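You operate a simulated robot arm through the tools that you are given. There is no shell and no other tool.

The job below is to be done with a simulated robot arm. You get a single attempt, and the scene is never put back.

## Task
Clear the stain out of the long glass tube, then stop the pump.
Fine: purple knob shut first; inlet and outflow wheels open till the tube runs clear, then both at SHUT; cover shut. Where these are worked on the way, their far stop is far enough and under half their travel is too little: green pump cover.

Only the result counts: the job must be done as asked and must still hold three seconds after the hand-in. Knocking over, shifting, dropping, spilling or breaking anything else fails it. A push-on lid holds only when it is set on centred and level and pressed home; a screw cap is set on level and turned clockwise until tight.

## Robot
A 6-joint arm with a fingered hand, fixed in place. Base frame: the origin is on the floor under the middle of its stand, x ahead of it, y to its left, z up; the work surface is at about z = 900. Units: mm, rad, N and s.
With the tool pointing down near the work surface it reaches from about 280 to 700 mm from the base axis. Its first joint turns from -2.897 to 2.897 rad. Payload 4 kg.
Tool frame: the origin (TCP) lies between the finger pads and is the grasp point; the fingertips stand 22 mm ahead of it; z points along the fingers, y is the line along which they close. The gripper opens to 112 mm; its body begins 60 mm behind the TCP. The gripper is a hand of 4 fingers: y runs from the thumb to the fingers, the wrist lies at [0, 0, -218] in the tool frame, and closing takes about 1.5 s.
Orientation is that of the tool frame in the base frame, as [roll, pitch, yaw] about the fixed x, y, z axes, in that order (R = Rz(yaw) Ry(pitch) Rx(roll)). With the fingers straight down and closing along the base's y, the tool's x points along the base's -x, its y along +y and its z along -z.

## Interface
- The arm moves only by the tool play_rows. Its argument "steps" is a list that holds one entry, the list of rows, each a list of 7 numbers: the shift along the tool's x, y, z in mm, then the turn, a rotation vector about the tool's x, y, z in degrees, then the finger opening in mm, from 0 to 112. In form: [[[dx, dy, dz, wx, wy, wz, gripper], ...]]. A call has 1 to 20 rows; each row shifts and turns the commanded pose from where the row before left it, along the tool's axes as they then stand. A row lasts 0.2 s, in which the tool goes at most 50 mm and 0.15 rad; a call with a longer step from one row to the next is refused whole, and so is a gripper value outside its range. A pose out of reach is approached as far as the arm can. The call stops where the force on the tool passes 70 N (or 10 N more than at its start, if that is more) or the arm is blocked; 0.2 s more then pass. The fingers move at their own pace (about 45 mm/s each) and stop on an object; they squeeze with about 25 N. The grip force told is the motor's: it shows also when the fingers shut on nothing. Time passes only in rows, and 0.2 s behind the last, so rows that do not move let the fingers close. The reply holds the time, the measured pose of the TCP, the force on the tool along the base axes, the opening and the grip force, in the units named above and with some noise, with the torque about the TCP (base axes, N m) and any sound that the robot's microphone picked up, and new pictures: "pictures" is both (left out), scene, wrist or none.
- Cameras (640 x 400 px; columns grow to the right, rows downward): "scene" is fixed at [52.3, 499.2, 1620.1]; the picture's right is [-0.39, -0.92, 0.00], its down [-0.73, 0.31, -0.61] and it looks along [0.56, -0.24, -0.80] (base axes); focal length 258 px, centre (320, 200). "wrist" rides on the gripper at [69, 4, -83] in the tool frame; the picture's right is [-0.06, 1.00, 0.00], its down [-0.76, -0.05, -0.64] and it looks along [-0.64, -0.04, 0.77] (tool axes); focal length 243 px, centre (320, 200). There is no depth. A picture from a camera that has moved, and an enlarged one, comes with that camera's place and axes in the base frame and with its lens.
- hand_shape(shape): the hand has 4 fingers and takes this shape, open, in about a second: jaw (thumb against the fingers, like two jaws); tri (thumb and two fingers); tip (a fingertip pinch); poke (one finger out to press); point (the index stretched); flat (the hand flat); cup (the hand cupped); fist (a fist). The gripper value then closes the fingers along that shape, each until it touches; the sizes above hold for jaw. It gives what a move gives, with no picture.
- close_up(camera, box): a new picture of the part [left, top, right, bottom] of that camera's present view, enlarged. No time passes.
- close_job(): hands the job in; it is judged then, once.

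Places have to be worked out from the pictures, the camera data and where the tool is seen. Open the gripper and draw the arm clear of the work before you hand the job in, unless the task says otherwise.

The tools are called after "Request:" as name(argument=value, ...) on one line, values as JSON. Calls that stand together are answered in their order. play_rows: Moves the arm, as the interface text tells. Its arguments: {"type":"object","properties":{"steps":{"type":"array"},"pictures":{"type":"string","enum":["both","scene","wrist","none"]}},"required":["steps"]} The other tools are called the same way: hand_shape (shape) gives the hand a shape; close_up (camera, box) takes an enlarged picture of a part of a camera's view; close_job () hands the job in.

At the start:

```text
clock: 0.0
tool_pos: [258.3, 202.6, 1377.8]
tool_rot: [3.14, 0.003, 3.141]
force: [0.3, 0.3, 0.6]
torque: [0.01, -0.02, 0.0]
opening: 111.9
grasp_force: 0.1
shape: jaw
```

scene: 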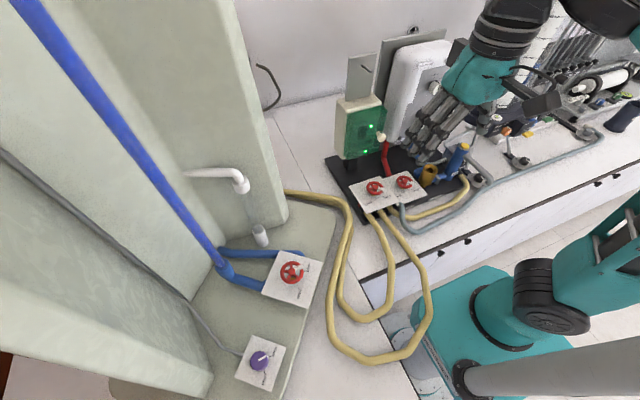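
wrist: 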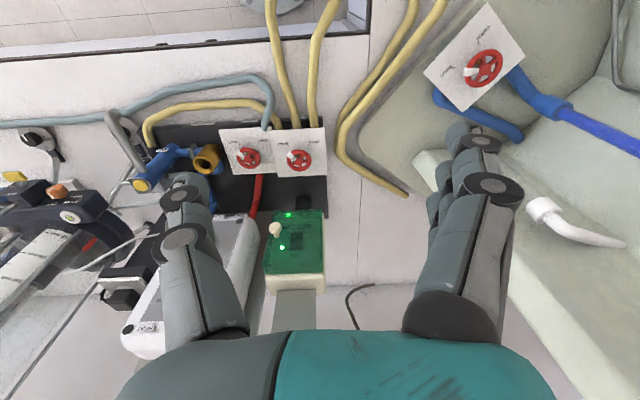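

I begin by taking enlarged views of the parts to identify knobs, wheels, the pump cover and the glass tube.

Request:
close_up(camera="scene", box=[320, 80, 480, 220])

Request:
close_up(camera="scene", box=[180, 220, 340, 400])

Request:
close_up(camera="scene", box=[440, 40, 640, 180])

Request:
close_up(camera="wrist", box=[200, 100, 360, 320])

Request:
close_up(camera="wrist", box=[0, 80, 260, 340])

Request:
close_up(camera="wrist", box=[400, 0, 640, 150])

```text
2.86 times, centred on (400, 150) of scene
camera zoom: at [52.3, 499.2, 1620.1], right [-0.39, -0.92, 0.0], down [-0.73, 0.31, -0.61], along [0.56, -0.24, -0.8], focal length 739 px, centre (91, 343)
```

zoom: 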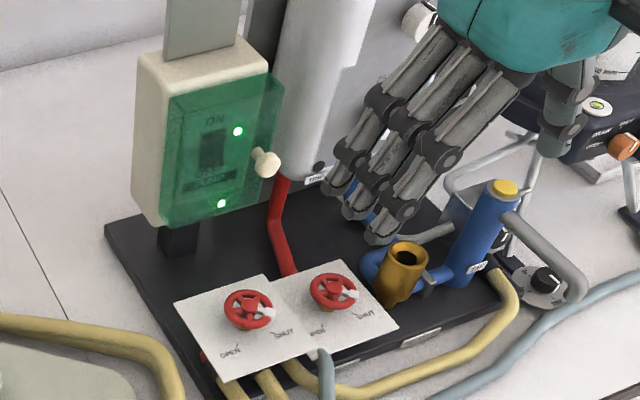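

```text
2.22 times, centred on (260, 310) of scene
camera zoom: at [52.3, 499.2, 1620.1], right [-0.39, -0.92, 0.0], down [-0.73, 0.31, -0.61], along [0.56, -0.24, -0.8], focal length 574 px, centre (453, -44)
```

zoom: 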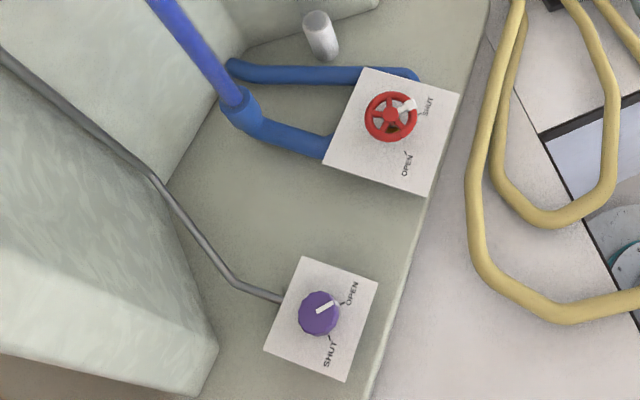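

```text
2.86 times, centred on (540, 110) of scene
camera zoom: at [52.3, 499.2, 1620.1], right [-0.39, -0.92, 0.0], down [-0.73, 0.31, -0.61], along [0.56, -0.24, -0.8], focal length 739 px, centre (-309, 457)
```

zoom: 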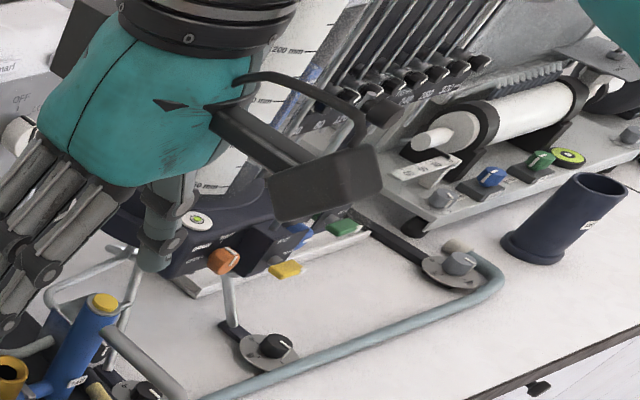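

```text
1.82 times, centred on (280, 210) of wrist
camera zoom: at [187.2, 207.5, 1460.9], right [0.06, 1.0, 0.0], down [0.76, -0.05, 0.64], along [0.64, -0.04, -0.77], focal length 441 px, centre (393, 182)
```

zoom: 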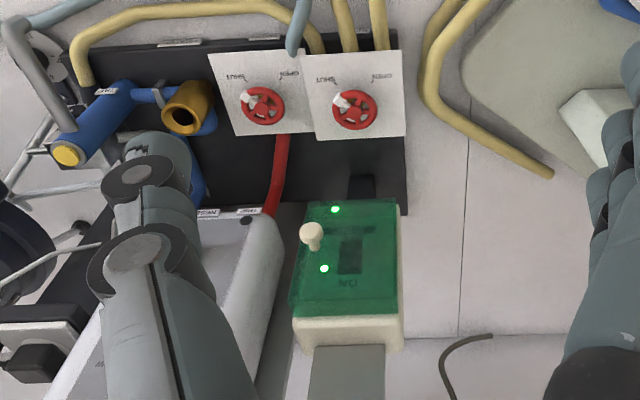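

```text
1.54 times, centred on (130, 210) of wrist
camera zoom: at [187.2, 207.5, 1460.9], right [0.06, 1.0, 0.0], down [0.76, -0.05, 0.64], along [0.64, -0.04, -0.77], focal length 373 px, centre (612, 185)
```

zoom: 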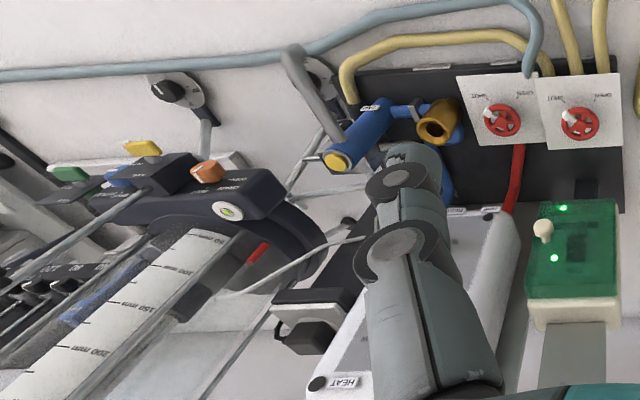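

```text
2.67 times, centred on (520, 75) of wrist
camera zoom: at [187.2, 207.5, 1460.9], right [0.06, 1.0, 0.0], down [0.76, -0.05, 0.64], along [0.64, -0.04, -0.77], focal length 647 px, centre (-213, 533)
```

zoom: 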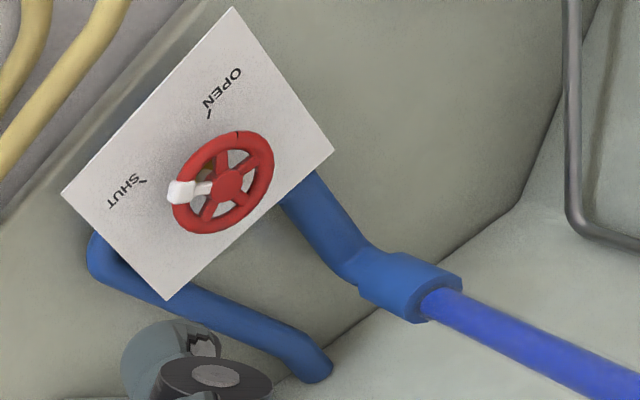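

The wheels and the purple knob are visible, but I need clearer views of the hoses and tray. I move the hand toward the left, staying high, to look at the tray.

Request:
play_rows(steps=[[[20, 40, 0, 0, 0, 0, 112], [20, 40, 0, 0, 0, 0, 112], [20, 40, 0, 0, 0, 0, 112], [0, 0, 0, 0, 0, 0, 112]]])

```text
clock: 1.0
tool_pos: [198.6, 321.7, 1375.7]
tool_rot: [-3.141, 0.003, -3.141]
force: [-0.8, -0.2, -0.6]
torque: [0.01, -0.01, 0.04]
opening: 111.9
grasp_force: 0.0
shape: jaw
camera wrist: at [128.3, 326.9, 1457.7], right [0.06, 1.0, 0.0], down [0.76, -0.05, 0.64], along [0.64, -0.04, -0.77], focal length 243 px, centre (320, 200)
```

scene: 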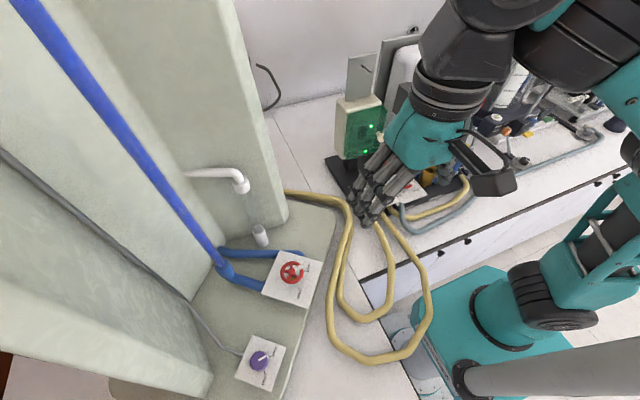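
wrist: 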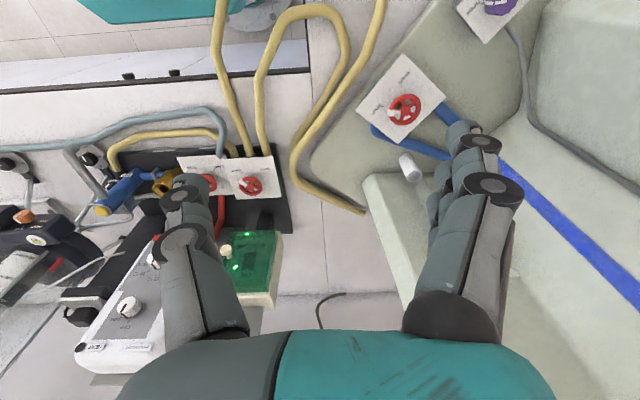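

I'm now looking at the tray area and hose routing in more detail.

Request:
close_up(camera="wrist", box=[320, 0, 560, 220])

Request:
close_up(camera="wrist", box=[90, 80, 310, 320])

Request:
close_up(camera="scene", box=[160, 150, 310, 310])

Request:
close_up(camera="scene", box=[270, 170, 450, 370])

```text
1.82 times, centred on (440, 110) of wrist
camera zoom: at [128.3, 326.9, 1457.7], right [0.06, 1.0, 0.0], down [0.76, -0.05, 0.64], along [0.64, -0.04, -0.77], focal length 441 px, centre (102, 364)
```

zoom: 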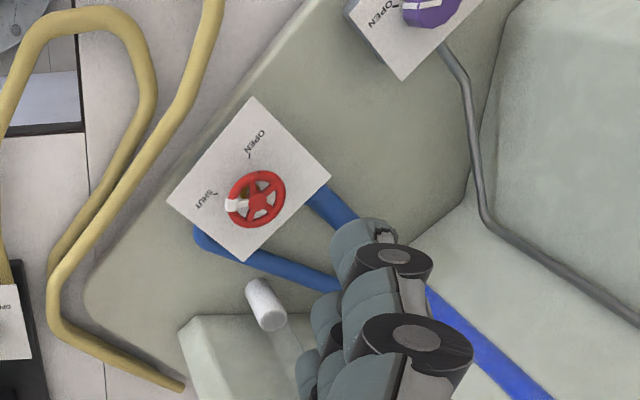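

```text
1.67 times, centred on (200, 200) of wrist
camera zoom: at [128.3, 326.9, 1457.7], right [0.06, 1.0, 0.0], down [0.76, -0.05, 0.64], along [0.64, -0.04, -0.77], focal length 404 px, centre (520, 200)
```

zoom: 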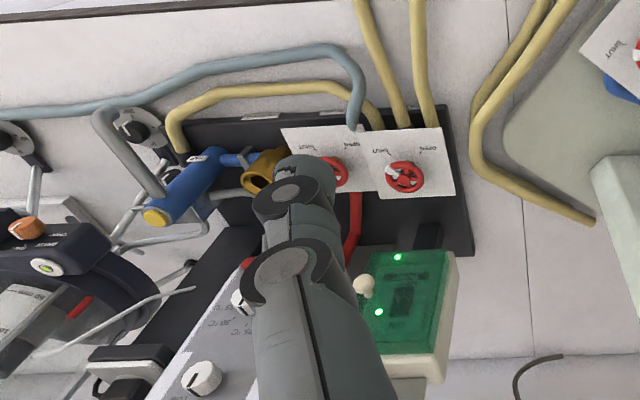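

```text
2.50 times, centred on (235, 230) of scene
camera zoom: at [52.3, 499.2, 1620.1], right [-0.39, -0.92, 0.0], down [-0.73, 0.31, -0.61], along [0.56, -0.24, -0.8], focal length 646 px, centre (532, 125)
```

zoom: 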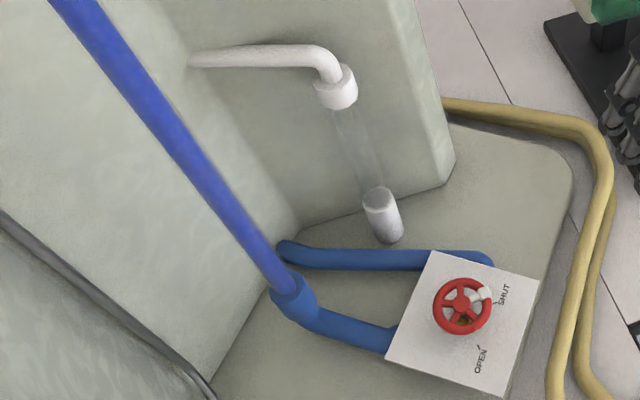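

```text
2.00 times, centred on (360, 270) of scene
camera zoom: at [52.3, 499.2, 1620.1], right [-0.39, -0.92, 0.0], down [-0.73, 0.31, -0.61], along [0.56, -0.24, -0.8], focal length 517 px, centre (240, 60)
```

zoom: 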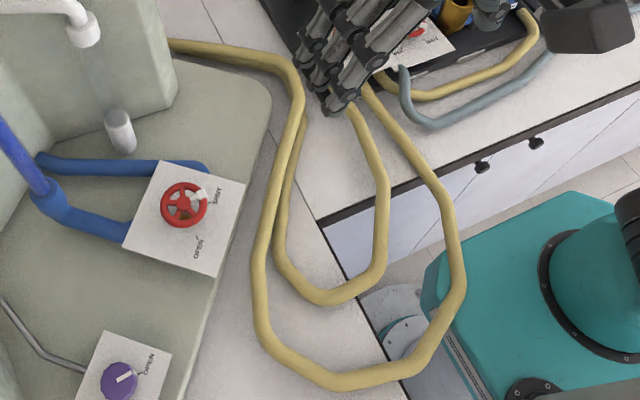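

The tray wheel (on the blue pipe) and the pump-board wheels all seem to be at SHUT, and the purple knob points at OPEN. I now go look at the pump board closely to read labels and geometry.

Request:
play_rows(steps=[[[0, -45, 0, 0, 0, 0, 112], [-5, -45, 10, 0, 0, 0, 112], [-5, -45, 20, 0, 0, 0, 112], [-10, -40, 20, 0, 0, 0, 112], [0, 0, 20, 0, 0, 0, 112], [0, 0, 0, 0, 0, 0, 112]]])

```text
clock: 2.4
tool_pos: [215.5, 146.4, 1308.5]
tool_rot: [-3.141, 0.003, -3.142]
force: [-0.3, -0.1, -0.4]
torque: [-0.02, 0.02, 0.02]
opening: 111.8
grasp_force: 0.1
shape: jaw
camera wrist: at [145.7, 151.4, 1390.9], right [0.06, 1.0, 0.0], down [0.76, -0.05, 0.64], along [0.64, -0.04, -0.77], focal length 243 px, centre (320, 200)
```

scene: 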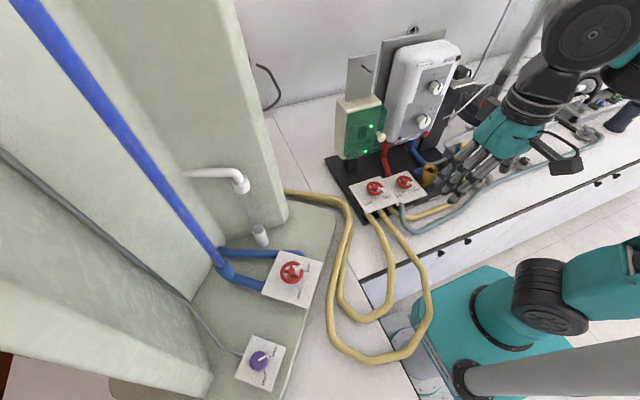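
wrist: 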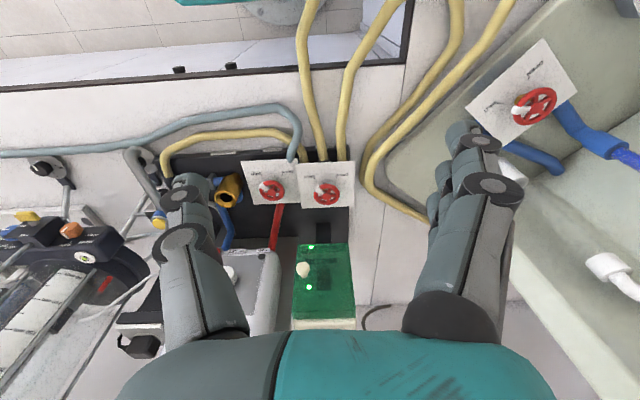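

Request:
close_up(camera="wrist", box=[210, 120, 390, 340])

Request:
close_up(camera="scene", box=[320, 90, 450, 230])

Request:
close_up(camera="wrist", box=[220, 130, 360, 220])

Request:
close_up(camera="scene", box=[340, 160, 440, 220])

```text
1.82 times, centred on (300, 230) of wrist
camera zoom: at [145.7, 151.4, 1390.9], right [0.06, 1.0, 0.0], down [0.76, -0.05, 0.64], along [0.64, -0.04, -0.77], focal length 441 px, centre (356, 146)
```

zoom: 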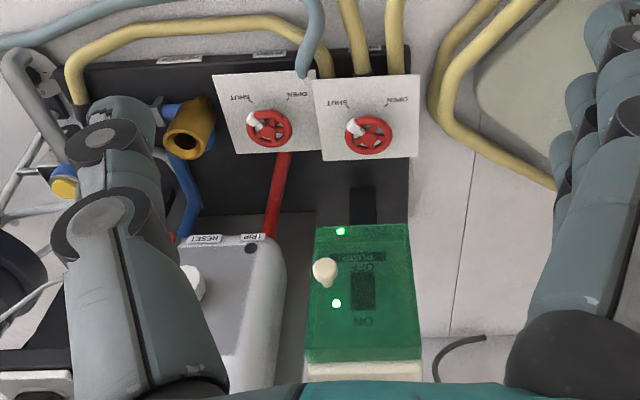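

```text
2.86 times, centred on (385, 160) of scene
camera zoom: at [52.3, 499.2, 1620.1], right [-0.39, -0.92, 0.0], down [-0.73, 0.31, -0.61], along [0.56, -0.24, -0.8], focal length 739 px, centre (134, 314)
```

zoom: 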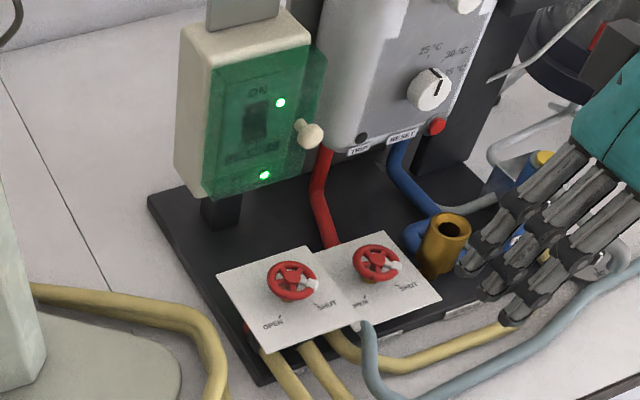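

```text
4.44 times, centred on (290, 175) of wrist
camera zoom: at [145.7, 151.4, 1390.9], right [0.06, 1.0, 0.0], down [0.76, -0.05, 0.64], along [0.64, -0.04, -0.77], focal length 1078 px, centre (453, 311)
```

zoom: 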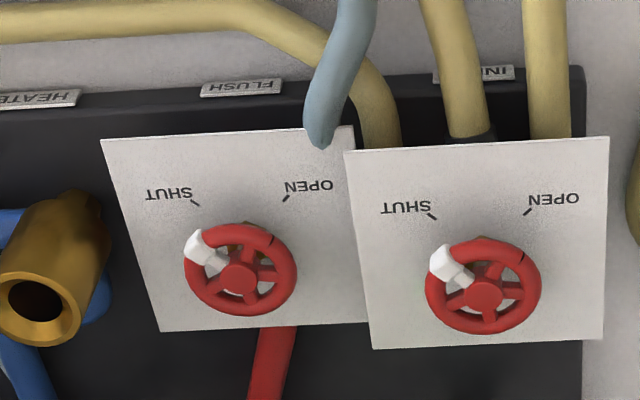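

```text
6.40 times, centred on (390, 190) of scene
camera zoom: at [52.3, 499.2, 1620.1], right [-0.39, -0.92, 0.0], down [-0.73, 0.31, -0.61], along [0.56, -0.24, -0.8], focal length 1654 px, centre (-128, 264)
```

zoom: 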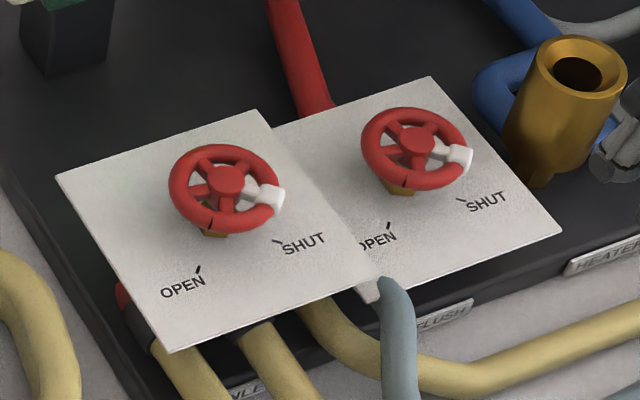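

Labels on the board front read IN(LET) below the left panel, FLUSH below the right panel, HEATER further on; so the left board wheel is the inlet and the tray wheel on the blue pipe is the outflow. I judge the inlet wheel at about [453,147,1017], the tray wheel at [291,468,1031], and the purple knob at [150,586,1015]. I go look at the purple knob, turning the hand to face the tray.

Request:
play_rows(steps=[[[19, 39, 3, 0, 0, 0, 112], [19, 39, 3, 0, 0, 0, 112], [19, 39, 3, 0, 0, 0, 112], [19, 39, 3, 0, 0, 0, 112], [19, 39, 3, 0, 0, 0, 112], [20, 39, 3, 0, 0, 0, 112], [0, 0, 0, 0, 0, -8.3, 112], [0, 0, 0, 0, 0, -8.3, 112], [0, 0, 0, 0, 0, -8.3, 112], [0, 0, 0, 0, 0, -8.3, 112], [0, 0, 0, 0, 0, -8.3, 112], [0, 0, 0, 0, 0, -8.3, 112], [0, 0, 0, 0, 0, -8.3, 112], [0, 0, 0, 0, 0, -8.3, 112], [0, 0, 0, 0, 0, -8.3, 112], [0, 0, 0, 0, 0, 0, 112]]])

```text
clock: 5.8
tool_pos: [102.2, 382.0, 1291.1]
tool_rot: [-3.141, 0.0, -1.836]
force: [0.1, 0.1, -0.5]
torque: [-0.02, 0.0, 0.0]
opening: 112.0
grasp_force: 0.0
shape: jaw
camera wrist: at [79.1, 317.3, 1373.4], right [-0.95, 0.32, 0.0], down [0.25, 0.73, 0.64], along [0.21, 0.61, -0.77], focal length 243 px, centre (320, 200)
```

scene: 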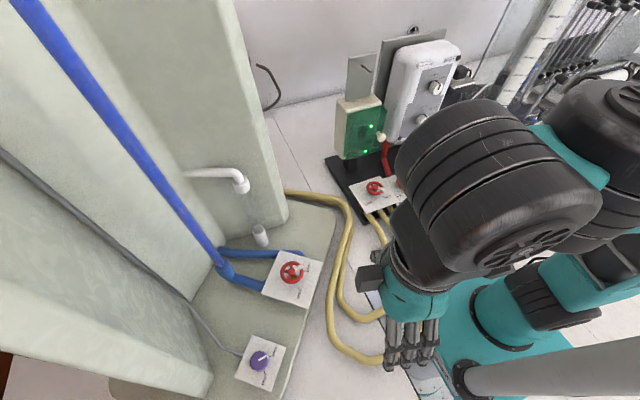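
wrist: 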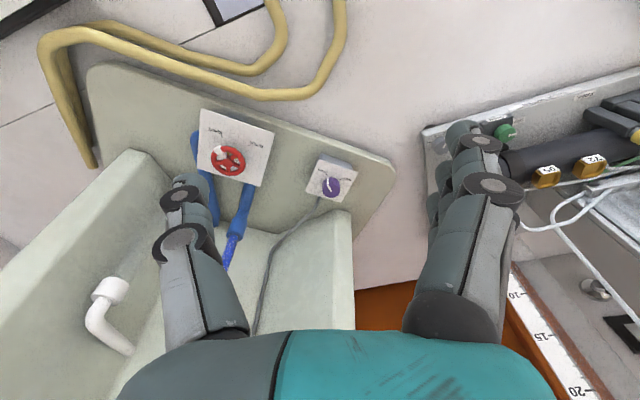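

The purple knob and tray wheel are both in view. I enlarge them to measure.

Request:
close_up(camera="wrist", box=[280, 130, 380, 220])

Request:
close_up(camera="wrist", box=[180, 90, 300, 200])

Request:
close_up(camera="scene", box=[220, 320, 310, 400])

Request:
close_up(camera="scene", box=[250, 230, 340, 320])

```text
4.44 times, centred on (330, 175) of wrist
camera zoom: at [79.1, 317.3, 1373.4], right [-0.95, 0.32, 0.0], down [0.25, 0.73, 0.64], along [0.21, 0.61, -0.77], focal length 1078 px, centre (276, 311)
```

zoom: 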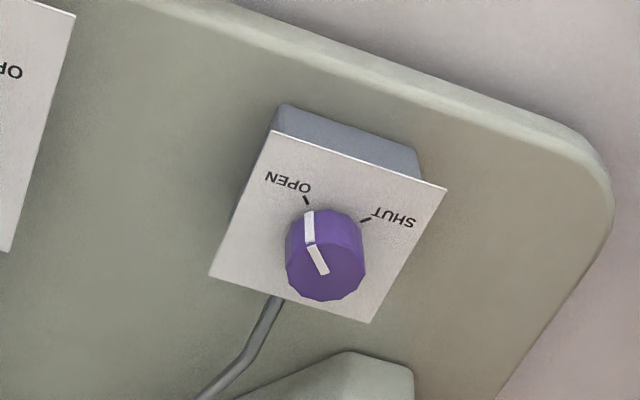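

```text
3.64 times, centred on (240, 145) of wrist
camera zoom: at [79.1, 317.3, 1373.4], right [-0.95, 0.32, 0.0], down [0.25, 0.73, 0.64], along [0.21, 0.61, -0.77], focal length 882 px, centre (611, 400)
```

zoom: 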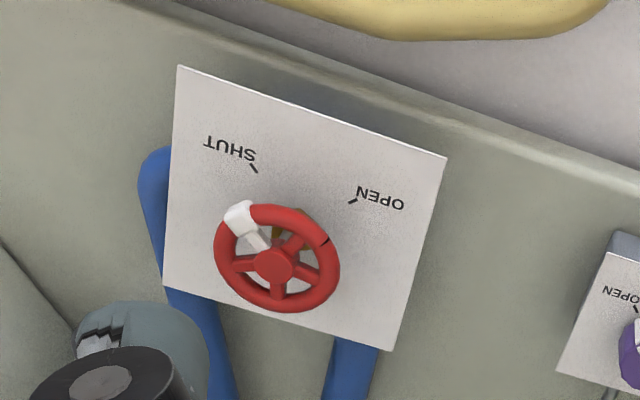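

```text
5.00 times, centred on (265, 360) of scene
camera zoom: at [52.3, 499.2, 1620.1], right [-0.39, -0.92, 0.0], down [-0.73, 0.31, -0.61], along [0.56, -0.24, -0.8], focal length 1293 px, centre (595, -600)
```

zoom: 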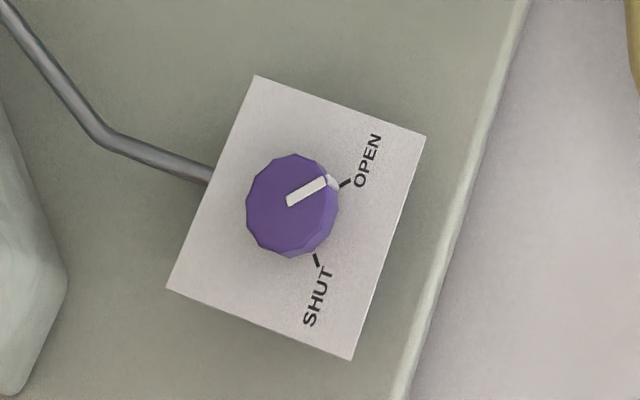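

```text
4.44 times, centred on (295, 275) of scene
camera zoom: at [52.3, 499.2, 1620.1], right [-0.39, -0.92, 0.0], down [-0.73, 0.31, -0.61], along [0.56, -0.24, -0.8], focal length 1149 px, centre (431, -133)
```

zoom: 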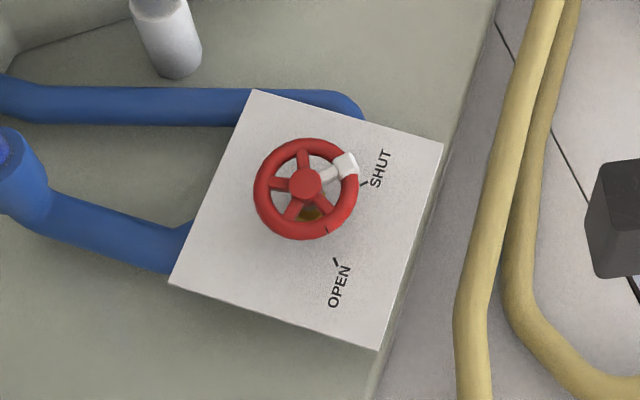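

The optical axis of the wrist camera passes through the TCP, so I can servo visually. From wrist views I estimate the purple knob at about [147,582] with its top near z=1018; I move above it, staying high.

Request:
play_rows(steps=[[[-34, 1.5, 10, 0, 0, 0, 112], [-34, 1.5, 20, 0, 0, 0, 112], [-34, 1.5, 25, 0, 0, 0, 112], [-34, 1.5, 25, 0, 0, 0, 112], [-34, 1.5, 25, 0, 0, 0, 112], [-34, 1.5, 25, 0, 0, 0, 112], [0, 0, 0, 0, 0, 0, 112]]])

```text
clock: 7.4
tool_pos: [149.7, 581.6, 1162.8]
tool_rot: [-3.14, 0.002, -1.839]
force: [-0.7, -0.3, 0.0]
torque: [0.0, -0.01, 0.0]
opening: 111.9
grasp_force: 0.1
shape: jaw
camera wrist: at [126.7, 516.4, 1244.8], right [-0.95, 0.33, 0.0], down [0.25, 0.72, 0.64], along [0.21, 0.61, -0.77], focal length 243 px, centre (320, 200)
```

scene: 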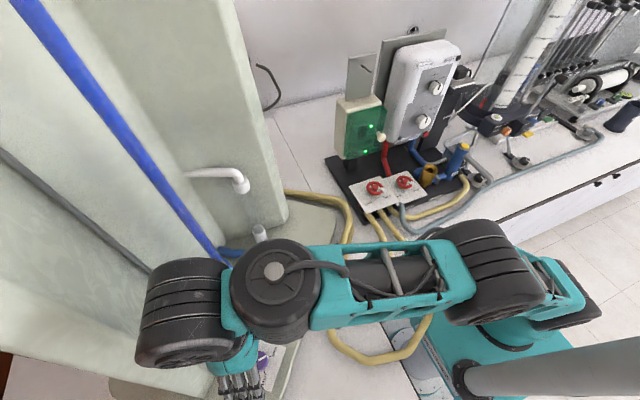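
wrist: 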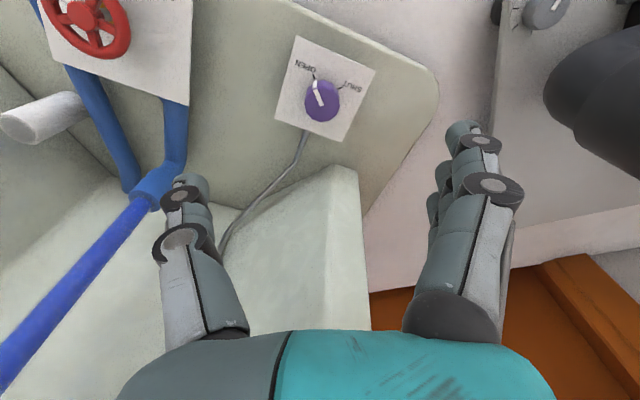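

I enlarge the wrist picture to measure the knob precisely.

Request:
close_up(camera="wrist", box=[260, 20, 400, 160])

```text
2.86 times, centred on (330, 90) of wrist
camera zoom: at [126.7, 516.4, 1244.8], right [-0.95, 0.33, 0.0], down [0.25, 0.72, 0.64], along [0.21, 0.61, -0.77], focal length 693 px, centre (291, 514)
```

zoom: 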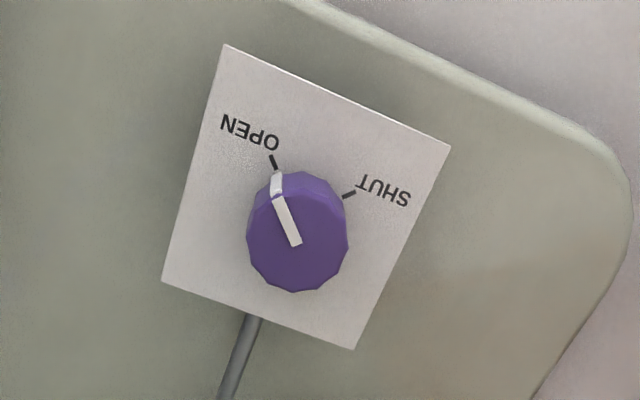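

The knob top is about [149.5,591,1007], radius ~17 mm, height ~24 mm. I centre over it, pre-turn the hand about 41° counter-clockwise (so I can turn clockwise later), and descend to z≈1070 for a check.

Request:
play_rows(steps=[[[-9.6, 2.6, 0, 0, 0, 0, 112], [0, 0, 15, 0, 0, -8.3, 112], [0, 0, 18, 0, 0, -8.3, 112], [0, 0, 20, 0, 0, -8.3, 112], [0, 0, 20, 0, 0, -8.3, 112], [0, 0, 20, 0, 0, -8.3, 112], [0, 0, 0, 0, 0, 0, 112]]])

```text
clock: 9.0
tool_pos: [150.6, 589.4, 1068.5]
tool_rot: [-3.141, -0.001, -1.112]
force: [-0.5, -0.8, 0.4]
torque: [0.0, 0.0, -0.01]
opening: 111.7
grasp_force: 0.0
shape: jaw
camera wrist: at [176.2, 526.0, 1150.6], right [-0.92, -0.38, 0.0], down [-0.3, 0.71, 0.64], along [-0.24, 0.59, -0.77], focal length 243 px, centre (320, 200)
```

scene: 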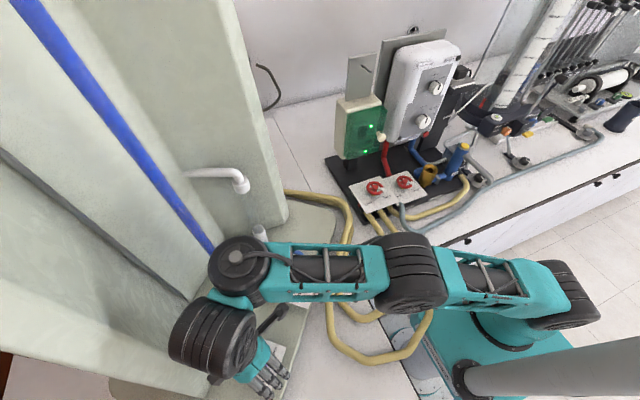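
wrist: 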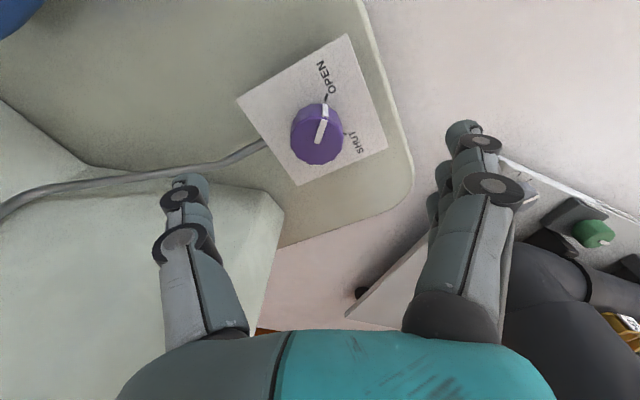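

Request:
close_up(camera="wrist", box=[260, 80, 380, 200])

```text
3.33 times, centred on (320, 140) of wrist
camera zoom: at [176.2, 526.0, 1150.6], right [-0.92, -0.38, 0.0], down [-0.3, 0.71, 0.64], along [-0.24, 0.59, -0.77], focal length 809 px, centre (320, 400)
```

zoom: 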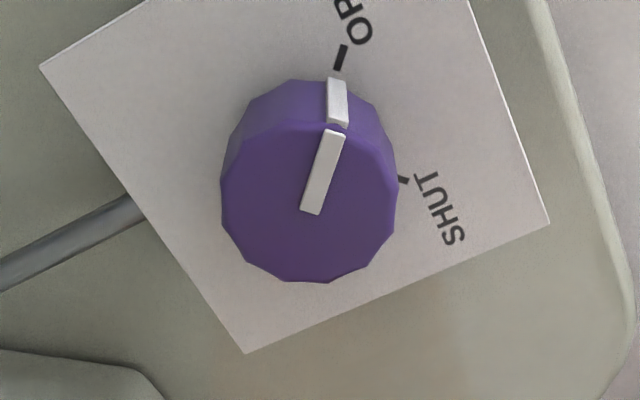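

The knob top centre triangulates to [150.3,592.2,1007]. I shift ~3 mm, descend to TCP z≈1013 (fingertips ~8 mm above the panel), and check.

Request:
play_rows(steps=[[[-2.6, -1.0, 10, 0, 0, 0, 112], [0, 0, 15, 0, 0, 0, 112], [0, 0, 15, 0, 0, 0, 112], [0, 0, 10, 0, 0, 0, 112], [0, 0, 5, 0, 0, 0, 112], [0, 0, 0, 0, 0, 0, 112]]])

```text
clock: 10.4
tool_pos: [148.7, 595.5, 1011.0]
tool_rot: [-3.141, -0.004, -1.114]
force: [0.3, 0.7, 0.2]
torque: [0.03, 0.01, 0.02]
opening: 112.0
grasp_force: 0.1
shape: jaw
camera wrist: at [174.3, 531.7, 1094.3], right [-0.92, -0.38, 0.0], down [-0.29, 0.71, 0.64], along [-0.24, 0.59, -0.77], focal length 243 px, centre (320, 200)
```

scene: 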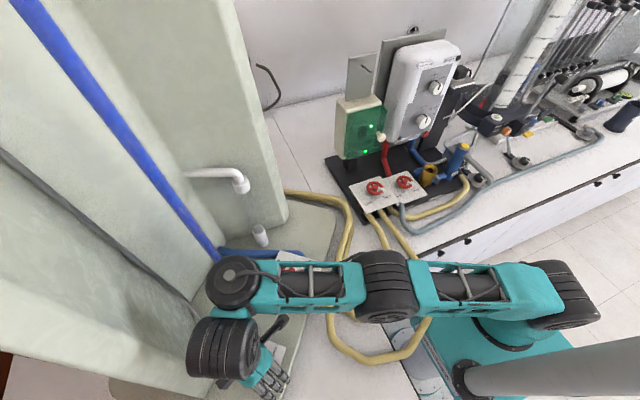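
wrist: 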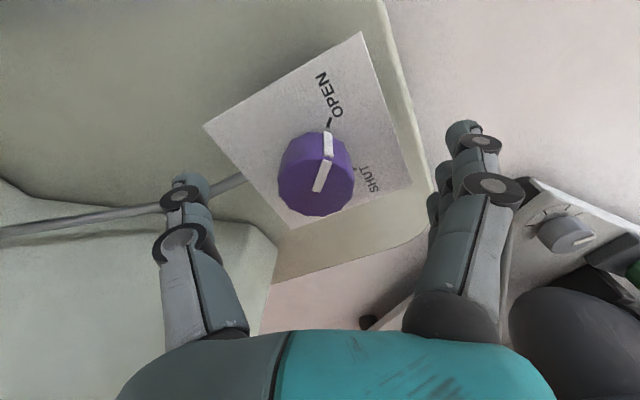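

Request:
close_up(camera="wrist", box=[250, 110, 390, 230])

```text
3.33 times, centred on (320, 170) of wrist
camera zoom: at [174.3, 531.7, 1094.3], right [-0.92, -0.38, 0.0], down [-0.29, 0.71, 0.64], along [-0.24, 0.59, -0.77], focal length 809 px, centre (320, 300)
```

zoom: 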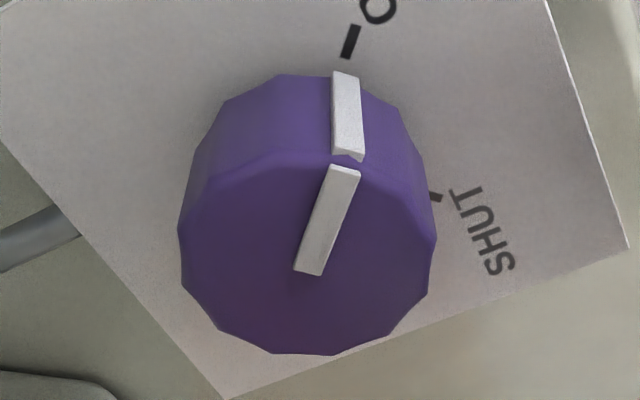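

The knob sits within a couple of mm of the tool axis. I close the fingers on it.

Request:
play_rows(steps=[[[0, 0, 0, 0, 0, 0, 60], [0, 0, 0, 0, 0, 0, 40], [0, 0, 0, 0, 0, 0, 20], [0, 0, 0, 0, 0, 0, 10], [0, 0, 0, 0, 0, 0, 0], [0, 0, 0, 0, 0, 0, 0], [0, 0, 0, 0, 0, 0, 0], [0, 0, 0, 0, 0, 0, 0]]])

```text
clock: 12.2
tool_pos: [148.5, 595.5, 1011.1]
tool_rot: [-3.142, -0.005, -1.116]
force: [3.3, 3.5, -1.2]
torque: [0.07, -0.02, -0.05]
opening: 17.9
grasp_force: 24.5
shape: jaw
camera wrist: at [174.7, 531.8, 1094.3], right [-0.92, -0.38, 0.0], down [-0.29, 0.71, 0.64], along [-0.24, 0.59, -0.77], focal length 243 px, centre (320, 200)
```

scene: 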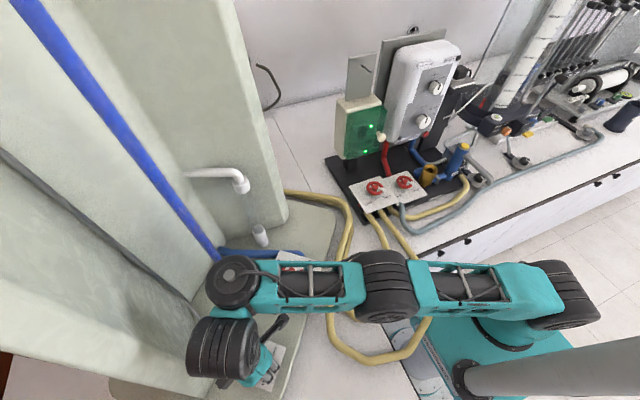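
wrist: 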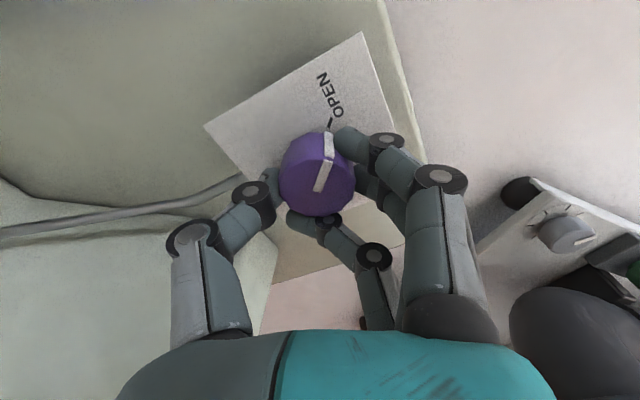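

The knob is held. I turn clockwise (from above) about 24° and check whether the knob follows.

Request:
play_rows(steps=[[[0, 0, 0, 0, 0, 6, 0], [0, 0, 0, 0, 0, 6, 0], [0, 0, 0, 0, 0, 6, 0], [0, 0, 0, 0, 0, 6, 0], [0, 0, 0, 0, 0, 0, 0]]], pictures="wrist")

```text
clock: 13.4
tool_pos: [148.1, 595.6, 1011.9]
tool_rot: [-3.139, -0.005, -1.535]
force: [15.5, 16.9, -1.7]
torque: [0.29, -0.22, 0.12]
opening: 17.9
grasp_force: 25.0
shape: jaw
camera wrist: at [146.0, 526.7, 1094.4], right [-1.0, 0.03, 0.0], down [0.02, 0.77, 0.64], along [0.02, 0.64, -0.77], focal length 243 px, centre (320, 200)
```

wrist: 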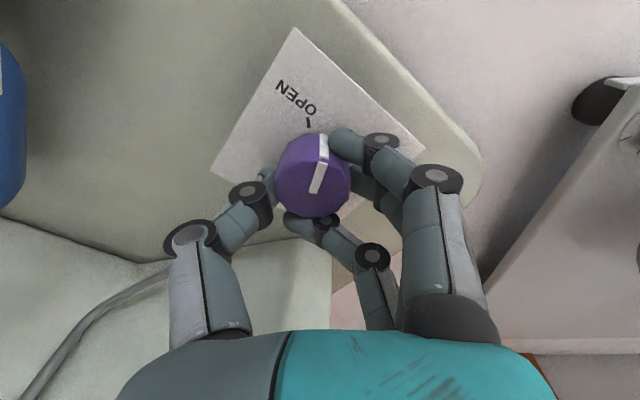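

The knob follows clockwise. Side force suggests my axis is ~1–2 mm off, so I nudge while turning another 24°.

Request:
play_rows(steps=[[[-0.5, -0.5, 0, 0, 0, 6, 0], [-0.5, -0.5, 0, 0, 0, 6, 0], [0, 0, 0, 0, 0, 6, 0], [0, 0, 0, 0, 0, 6, 0], [0, 0, 0, 0, 0, 0, 0]]], pictures="wrist")

```text
clock: 14.6
tool_pos: [149.8, 596.2, 1012.1]
tool_rot: [-3.14, -0.001, -1.953]
force: [20.6, 19.0, -7.1]
torque: [0.27, -0.22, 0.12]
opening: 18.3
grasp_force: 24.7
shape: jaw
camera wrist: at [119.5, 533.4, 1094.8], right [-0.9, 0.43, 0.0], down [0.33, 0.69, 0.64], along [0.28, 0.58, -0.77], focal length 243 px, centre (320, 200)
```

wrist: 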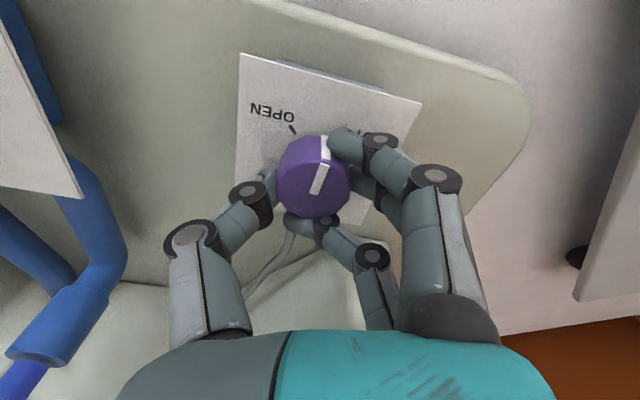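

Turning works; I keep compensating the side load and turn another 24°.

Request:
play_rows(steps=[[[-0.7, -0.3, 0, 0, 0, 6, 0], [-0.7, -0.3, 0, 0, 0, 6, 0], [-0.7, -0.3, 0, 0, 0, 6, 0], [0, 0, 0, 0, 0, 6, 0], [0, 0, 0, 0, 0, 0, 0]]], pictures="wrist")

```text
clock: 15.8
tool_pos: [150.6, 595.6, 1013.6]
tool_rot: [-3.141, 0.002, -2.374]
force: [25.8, 8.5, -3.9]
torque: [0.13, -0.31, 0.13]
opening: 18.1
grasp_force: 24.9
shape: jaw
camera wrist: at [97.9, 551.2, 1094.4], right [-0.65, 0.76, 0.0], down [0.58, 0.5, 0.64], along [0.49, 0.42, -0.77], focal length 243 px, centre (320, 200)
```

wrist: 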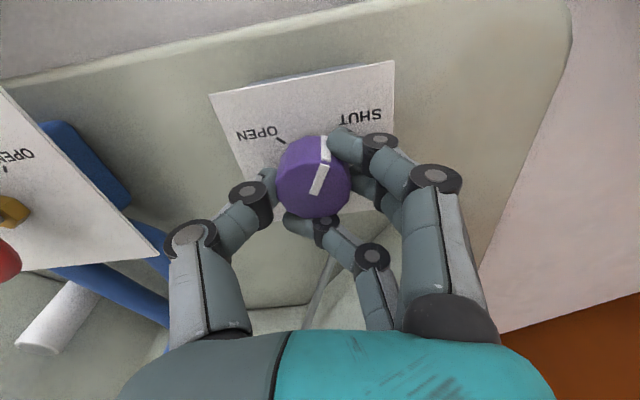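

About 72° done. I turn on toward SHUT in small steps, watching torque for the stop.

Request:
play_rows(steps=[[[-0.6, -0.4, 0, 0, 0, 5, 0], [-0.6, -0.4, 0, 0, 0, 5, 0], [0, 0, 0, 0, 0, 5, 0], [0, 0, 0, 0, 0, 4, 0], [0, 0, 0, 0, 0, 0, 0]]], pictures="wrist")

Request:
close_up(camera="wrist", box=[220, 60, 420, 230])

```text
clock: 17.0
tool_pos: [153.1, 595.5, 1012.4]
tool_rot: [-3.138, 0.002, -2.704]
force: [24.0, -2.9, -6.3]
torque: [0.04, -0.31, 0.23]
opening: 18.1
grasp_force: 25.1
shape: jaw
camera wrist: at [87.6, 570.9, 1094.6], right [-0.37, 0.93, 0.0], down [0.71, 0.28, 0.64], along [0.6, 0.23, -0.77], focal length 243 px, centre (320, 200)
```

wrist: 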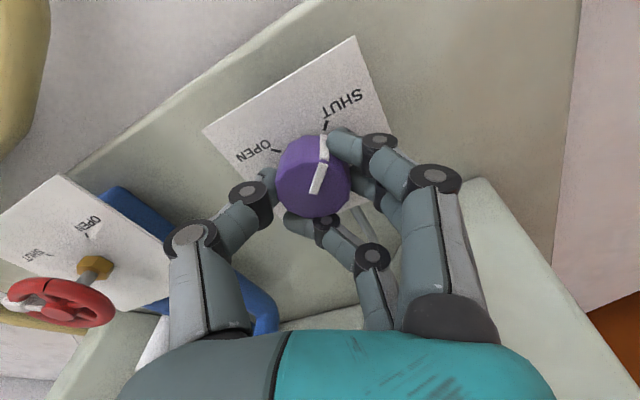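

```text
2.35 times, centred on (320, 145) of wrist
camera zoom: at [87.6, 570.9, 1094.6], right [-0.37, 0.93, 0.0], down [0.71, 0.28, 0.64], along [0.6, 0.23, -0.77], focal length 571 px, centre (320, 329)
```

zoom: 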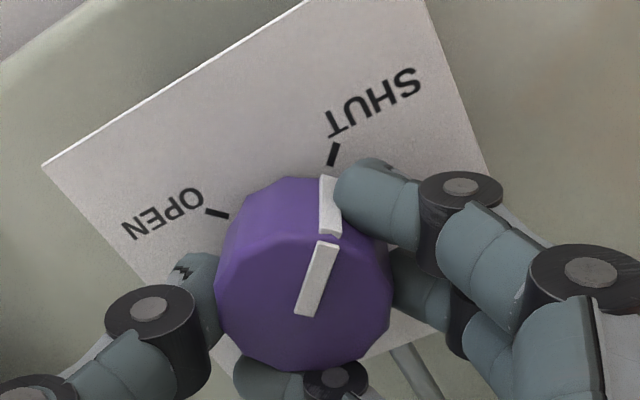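

The stripe now lines up with SHUT. I press a few more degrees to reach the stop.

Request:
play_rows(steps=[[[-0.7, -0.4, 0, 0, 0, 4, 0], [-0.5, -0.2, 0, 0, 0, 4, 0], [0, 0, 0, 0, 0, 0, 0]]], pictures="wrist")

Request:
close_up(camera="wrist", box=[220, 60, 420, 230])

```text
clock: 17.8
tool_pos: [153.9, 594.8, 1013.5]
tool_rot: [-3.14, 0.003, -2.84]
force: [18.7, -10.2, -9.2]
torque: [-0.08, -0.28, 0.81]
opening: 17.7
grasp_force: 24.9
shape: jaw
camera wrist: at [85.8, 580.3, 1094.9], right [-0.23, 0.97, 0.0], down [0.74, 0.18, 0.64], along [0.63, 0.15, -0.77], focal length 243 px, centre (320, 200)
```

wrist: 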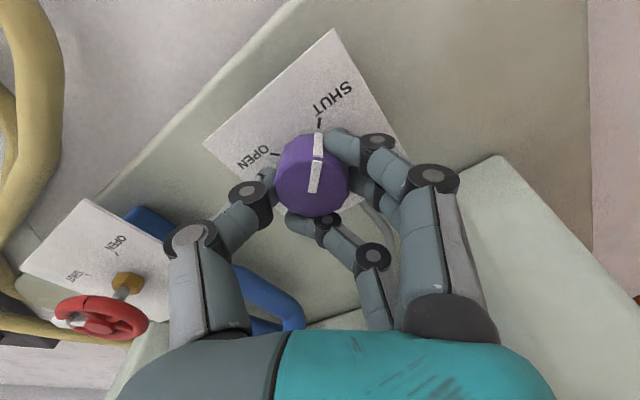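

```text
2.35 times, centred on (320, 145) of wrist
camera zoom: at [85.8, 580.3, 1094.9], right [-0.23, 0.97, 0.0], down [0.74, 0.18, 0.64], along [0.63, 0.15, -0.77], focal length 571 px, centre (320, 329)
```

zoom: 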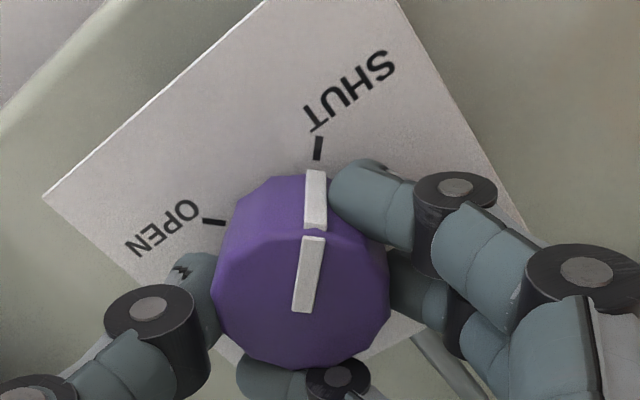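

Torque jumped to 0.8 N m with the stripe on the SHUT tick: the purple knob is at its stop. I open the fingers and check.

Request:
play_rows(steps=[[[0, 0, 0, 0, 0, 0, 20], [0, 0, 0, 0, 0, 0, 60], [0, 0, 0, 0, 0, 0, 112], [0, 0, 0, 0, 0, 0, 112], [0, 0, 0, 0, 0, 0, 112], [0, 0, 0, 0, 0, 0, 112], [0, 0, 0, 0, 0, 0, 112]]], pictures="wrist")

Request:
close_up(camera="wrist", box=[220, 60, 420, 230])

```text
clock: 19.4
tool_pos: [153.5, 595.9, 1012.0]
tool_rot: [3.141, 0.002, -2.841]
force: [0.5, 0.5, 0.3]
torque: [0.03, -0.01, -0.01]
opening: 111.9
grasp_force: 0.1
shape: jaw
camera wrist: at [85.2, 580.5, 1095.2], right [-0.23, 0.97, 0.0], down [0.74, 0.18, 0.64], along [0.63, 0.15, -0.77], focal length 243 px, centre (320, 200)
```

wrist: 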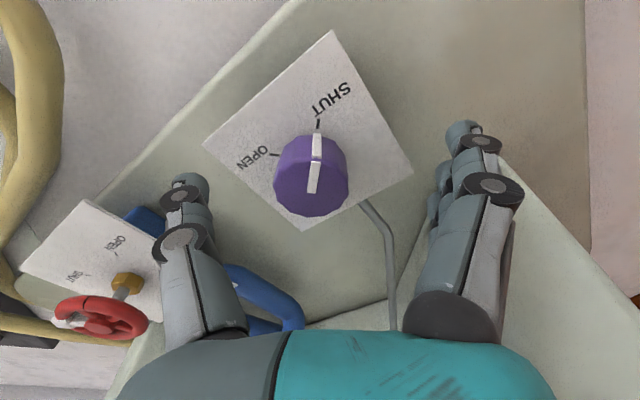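

```text
2.35 times, centred on (320, 145) of wrist
camera zoom: at [85.2, 580.5, 1095.2], right [-0.23, 0.97, 0.0], down [0.74, 0.18, 0.64], along [0.63, 0.15, -0.77], focal length 571 px, centre (320, 329)
```

zoom: 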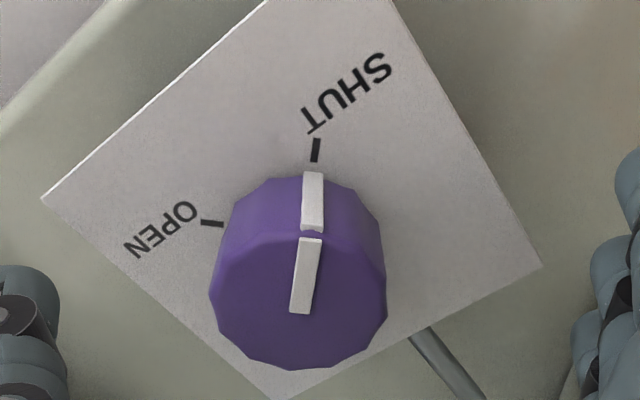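

The purple knob is firmly at SHUT. I lift straight up, level the yaw to 180°, and carry the hand over to near the inlet wheel at height.

Request:
play_rows(steps=[[[0, 0, 30, 0, 0, 0, 112]]], pictures="none")

```text
clock: 19.8
tool_pos: [152.2, 602.1, 984.6]
tool_rot: [-3.139, 0.001, -2.842]
force: [-0.2, -0.8, 1.0]
torque: [0.0, 0.04, -0.02]
opening: 111.7
grasp_force: 0.0
shape: jaw
out of reach, approached as far as the arm can: row 1
```

I mistakenly moved downward (tool z points down); there's no contact force, so I lift back up immediately and look.

Request:
play_rows(steps=[[[0, 0, -10, 0, 0, 0, 112], [0, 0, -20, 0, 0, 0, 112], [0, 0, -30, 0, 0, 0, 112], [0, 0, -40, 0, 0, 0, 112], [0, 0, 0, 0, 0, 0, 112]]])

```text
clock: 21.0
tool_pos: [151.7, 600.4, 1085.6]
tool_rot: [-3.141, 0.001, -2.84]
force: [-0.9, 0.1, 0.6]
torque: [0.02, -0.01, -0.01]
opening: 112.0
grasp_force: 0.1
shape: jaw
camera wrist: at [84.4, 584.8, 1168.4], right [-0.23, 0.97, 0.0], down [0.74, 0.18, 0.64], along [0.63, 0.15, -0.77], focal length 243 px, centre (320, 200)
```

scene: 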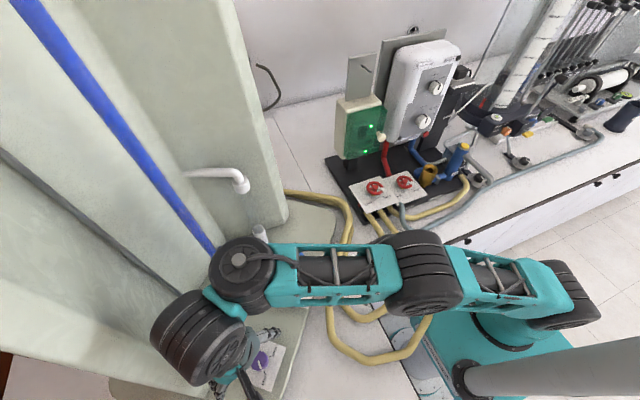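
wrist: 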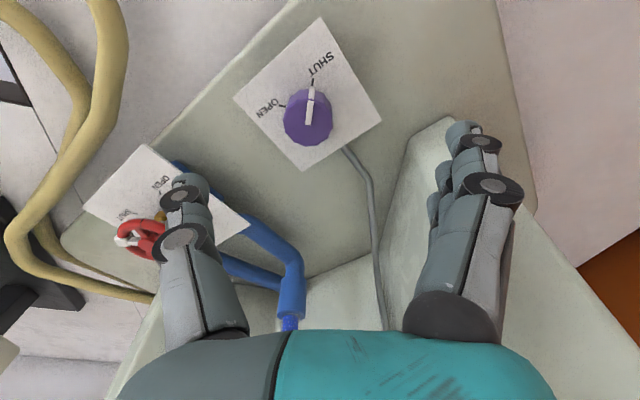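

All good, knob still at SHUT. Now I lift up, level yaw, and travel to a viewing pose in front of the inlet wheel.

Request:
play_rows(steps=[[[0, 0, -42, 0, 0, 0, 112], [0, 0, -42, 0, 0, 0, 112], [0, 0, -42, 0, 0, 5.7, 112], [0, 0, -40, 0, 0, 5.7, 112], [0, 0, 0, 0, 0, 5.8, 112], [-17.8, -45.3, 0, 0, 0, 0, 112], [-17.8, -45.3, 0, 0, 0, 0, 112], [-17.8, -45.3, 0, 0, 0, 0, 112], [-17.8, -45.3, 0, 0, 0, 0, 112], [-17.8, -45.3, 0, 0, 0, 0, 112], [-17.8, -45.3, 0, 0, 0, 0, 112], [-17.8, -45.3, 0, 0, 0, 0, 112], [-17.8, -45.3, 0, 0, 0, 0, 112], [-17.8, -45.3, 0, 0, 0, 0, 112], [-17.8, -45.3, 0, 0, 0, 0, 112], [0, 0, 0, 0, 0, 0, 112]]])

```text
clock: 24.4
tool_pos: [333.6, 129.5, 1270.5]
tool_rot: [-3.14, 0.0, 3.14]
force: [0.6, -0.5, 0.5]
torque: [-0.03, 0.03, 0.02]
opening: 111.8
grasp_force: 0.1
shape: jaw
out of reach, approached as far as the arm can: row 3, 4, 10, 11, 12, 13, 14
camera wrist: at [264.9, 134.0, 1353.4], right [0.06, 1.0, 0.0], down [0.77, -0.05, 0.64], along [0.64, -0.04, -0.77], focal length 243 px, centre (320, 200)
```

scene: 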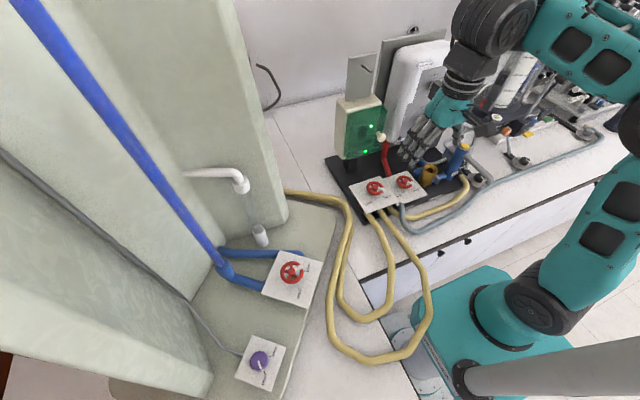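
wrist: 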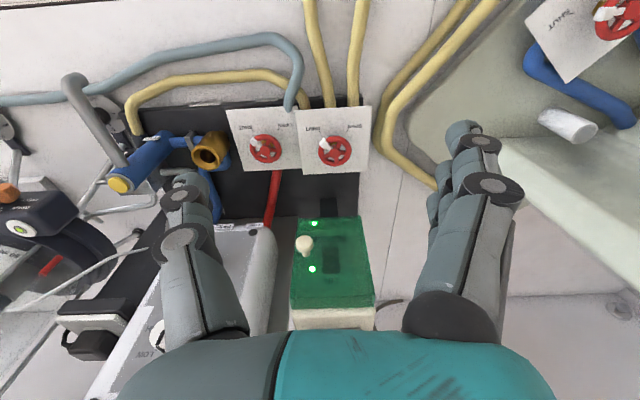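

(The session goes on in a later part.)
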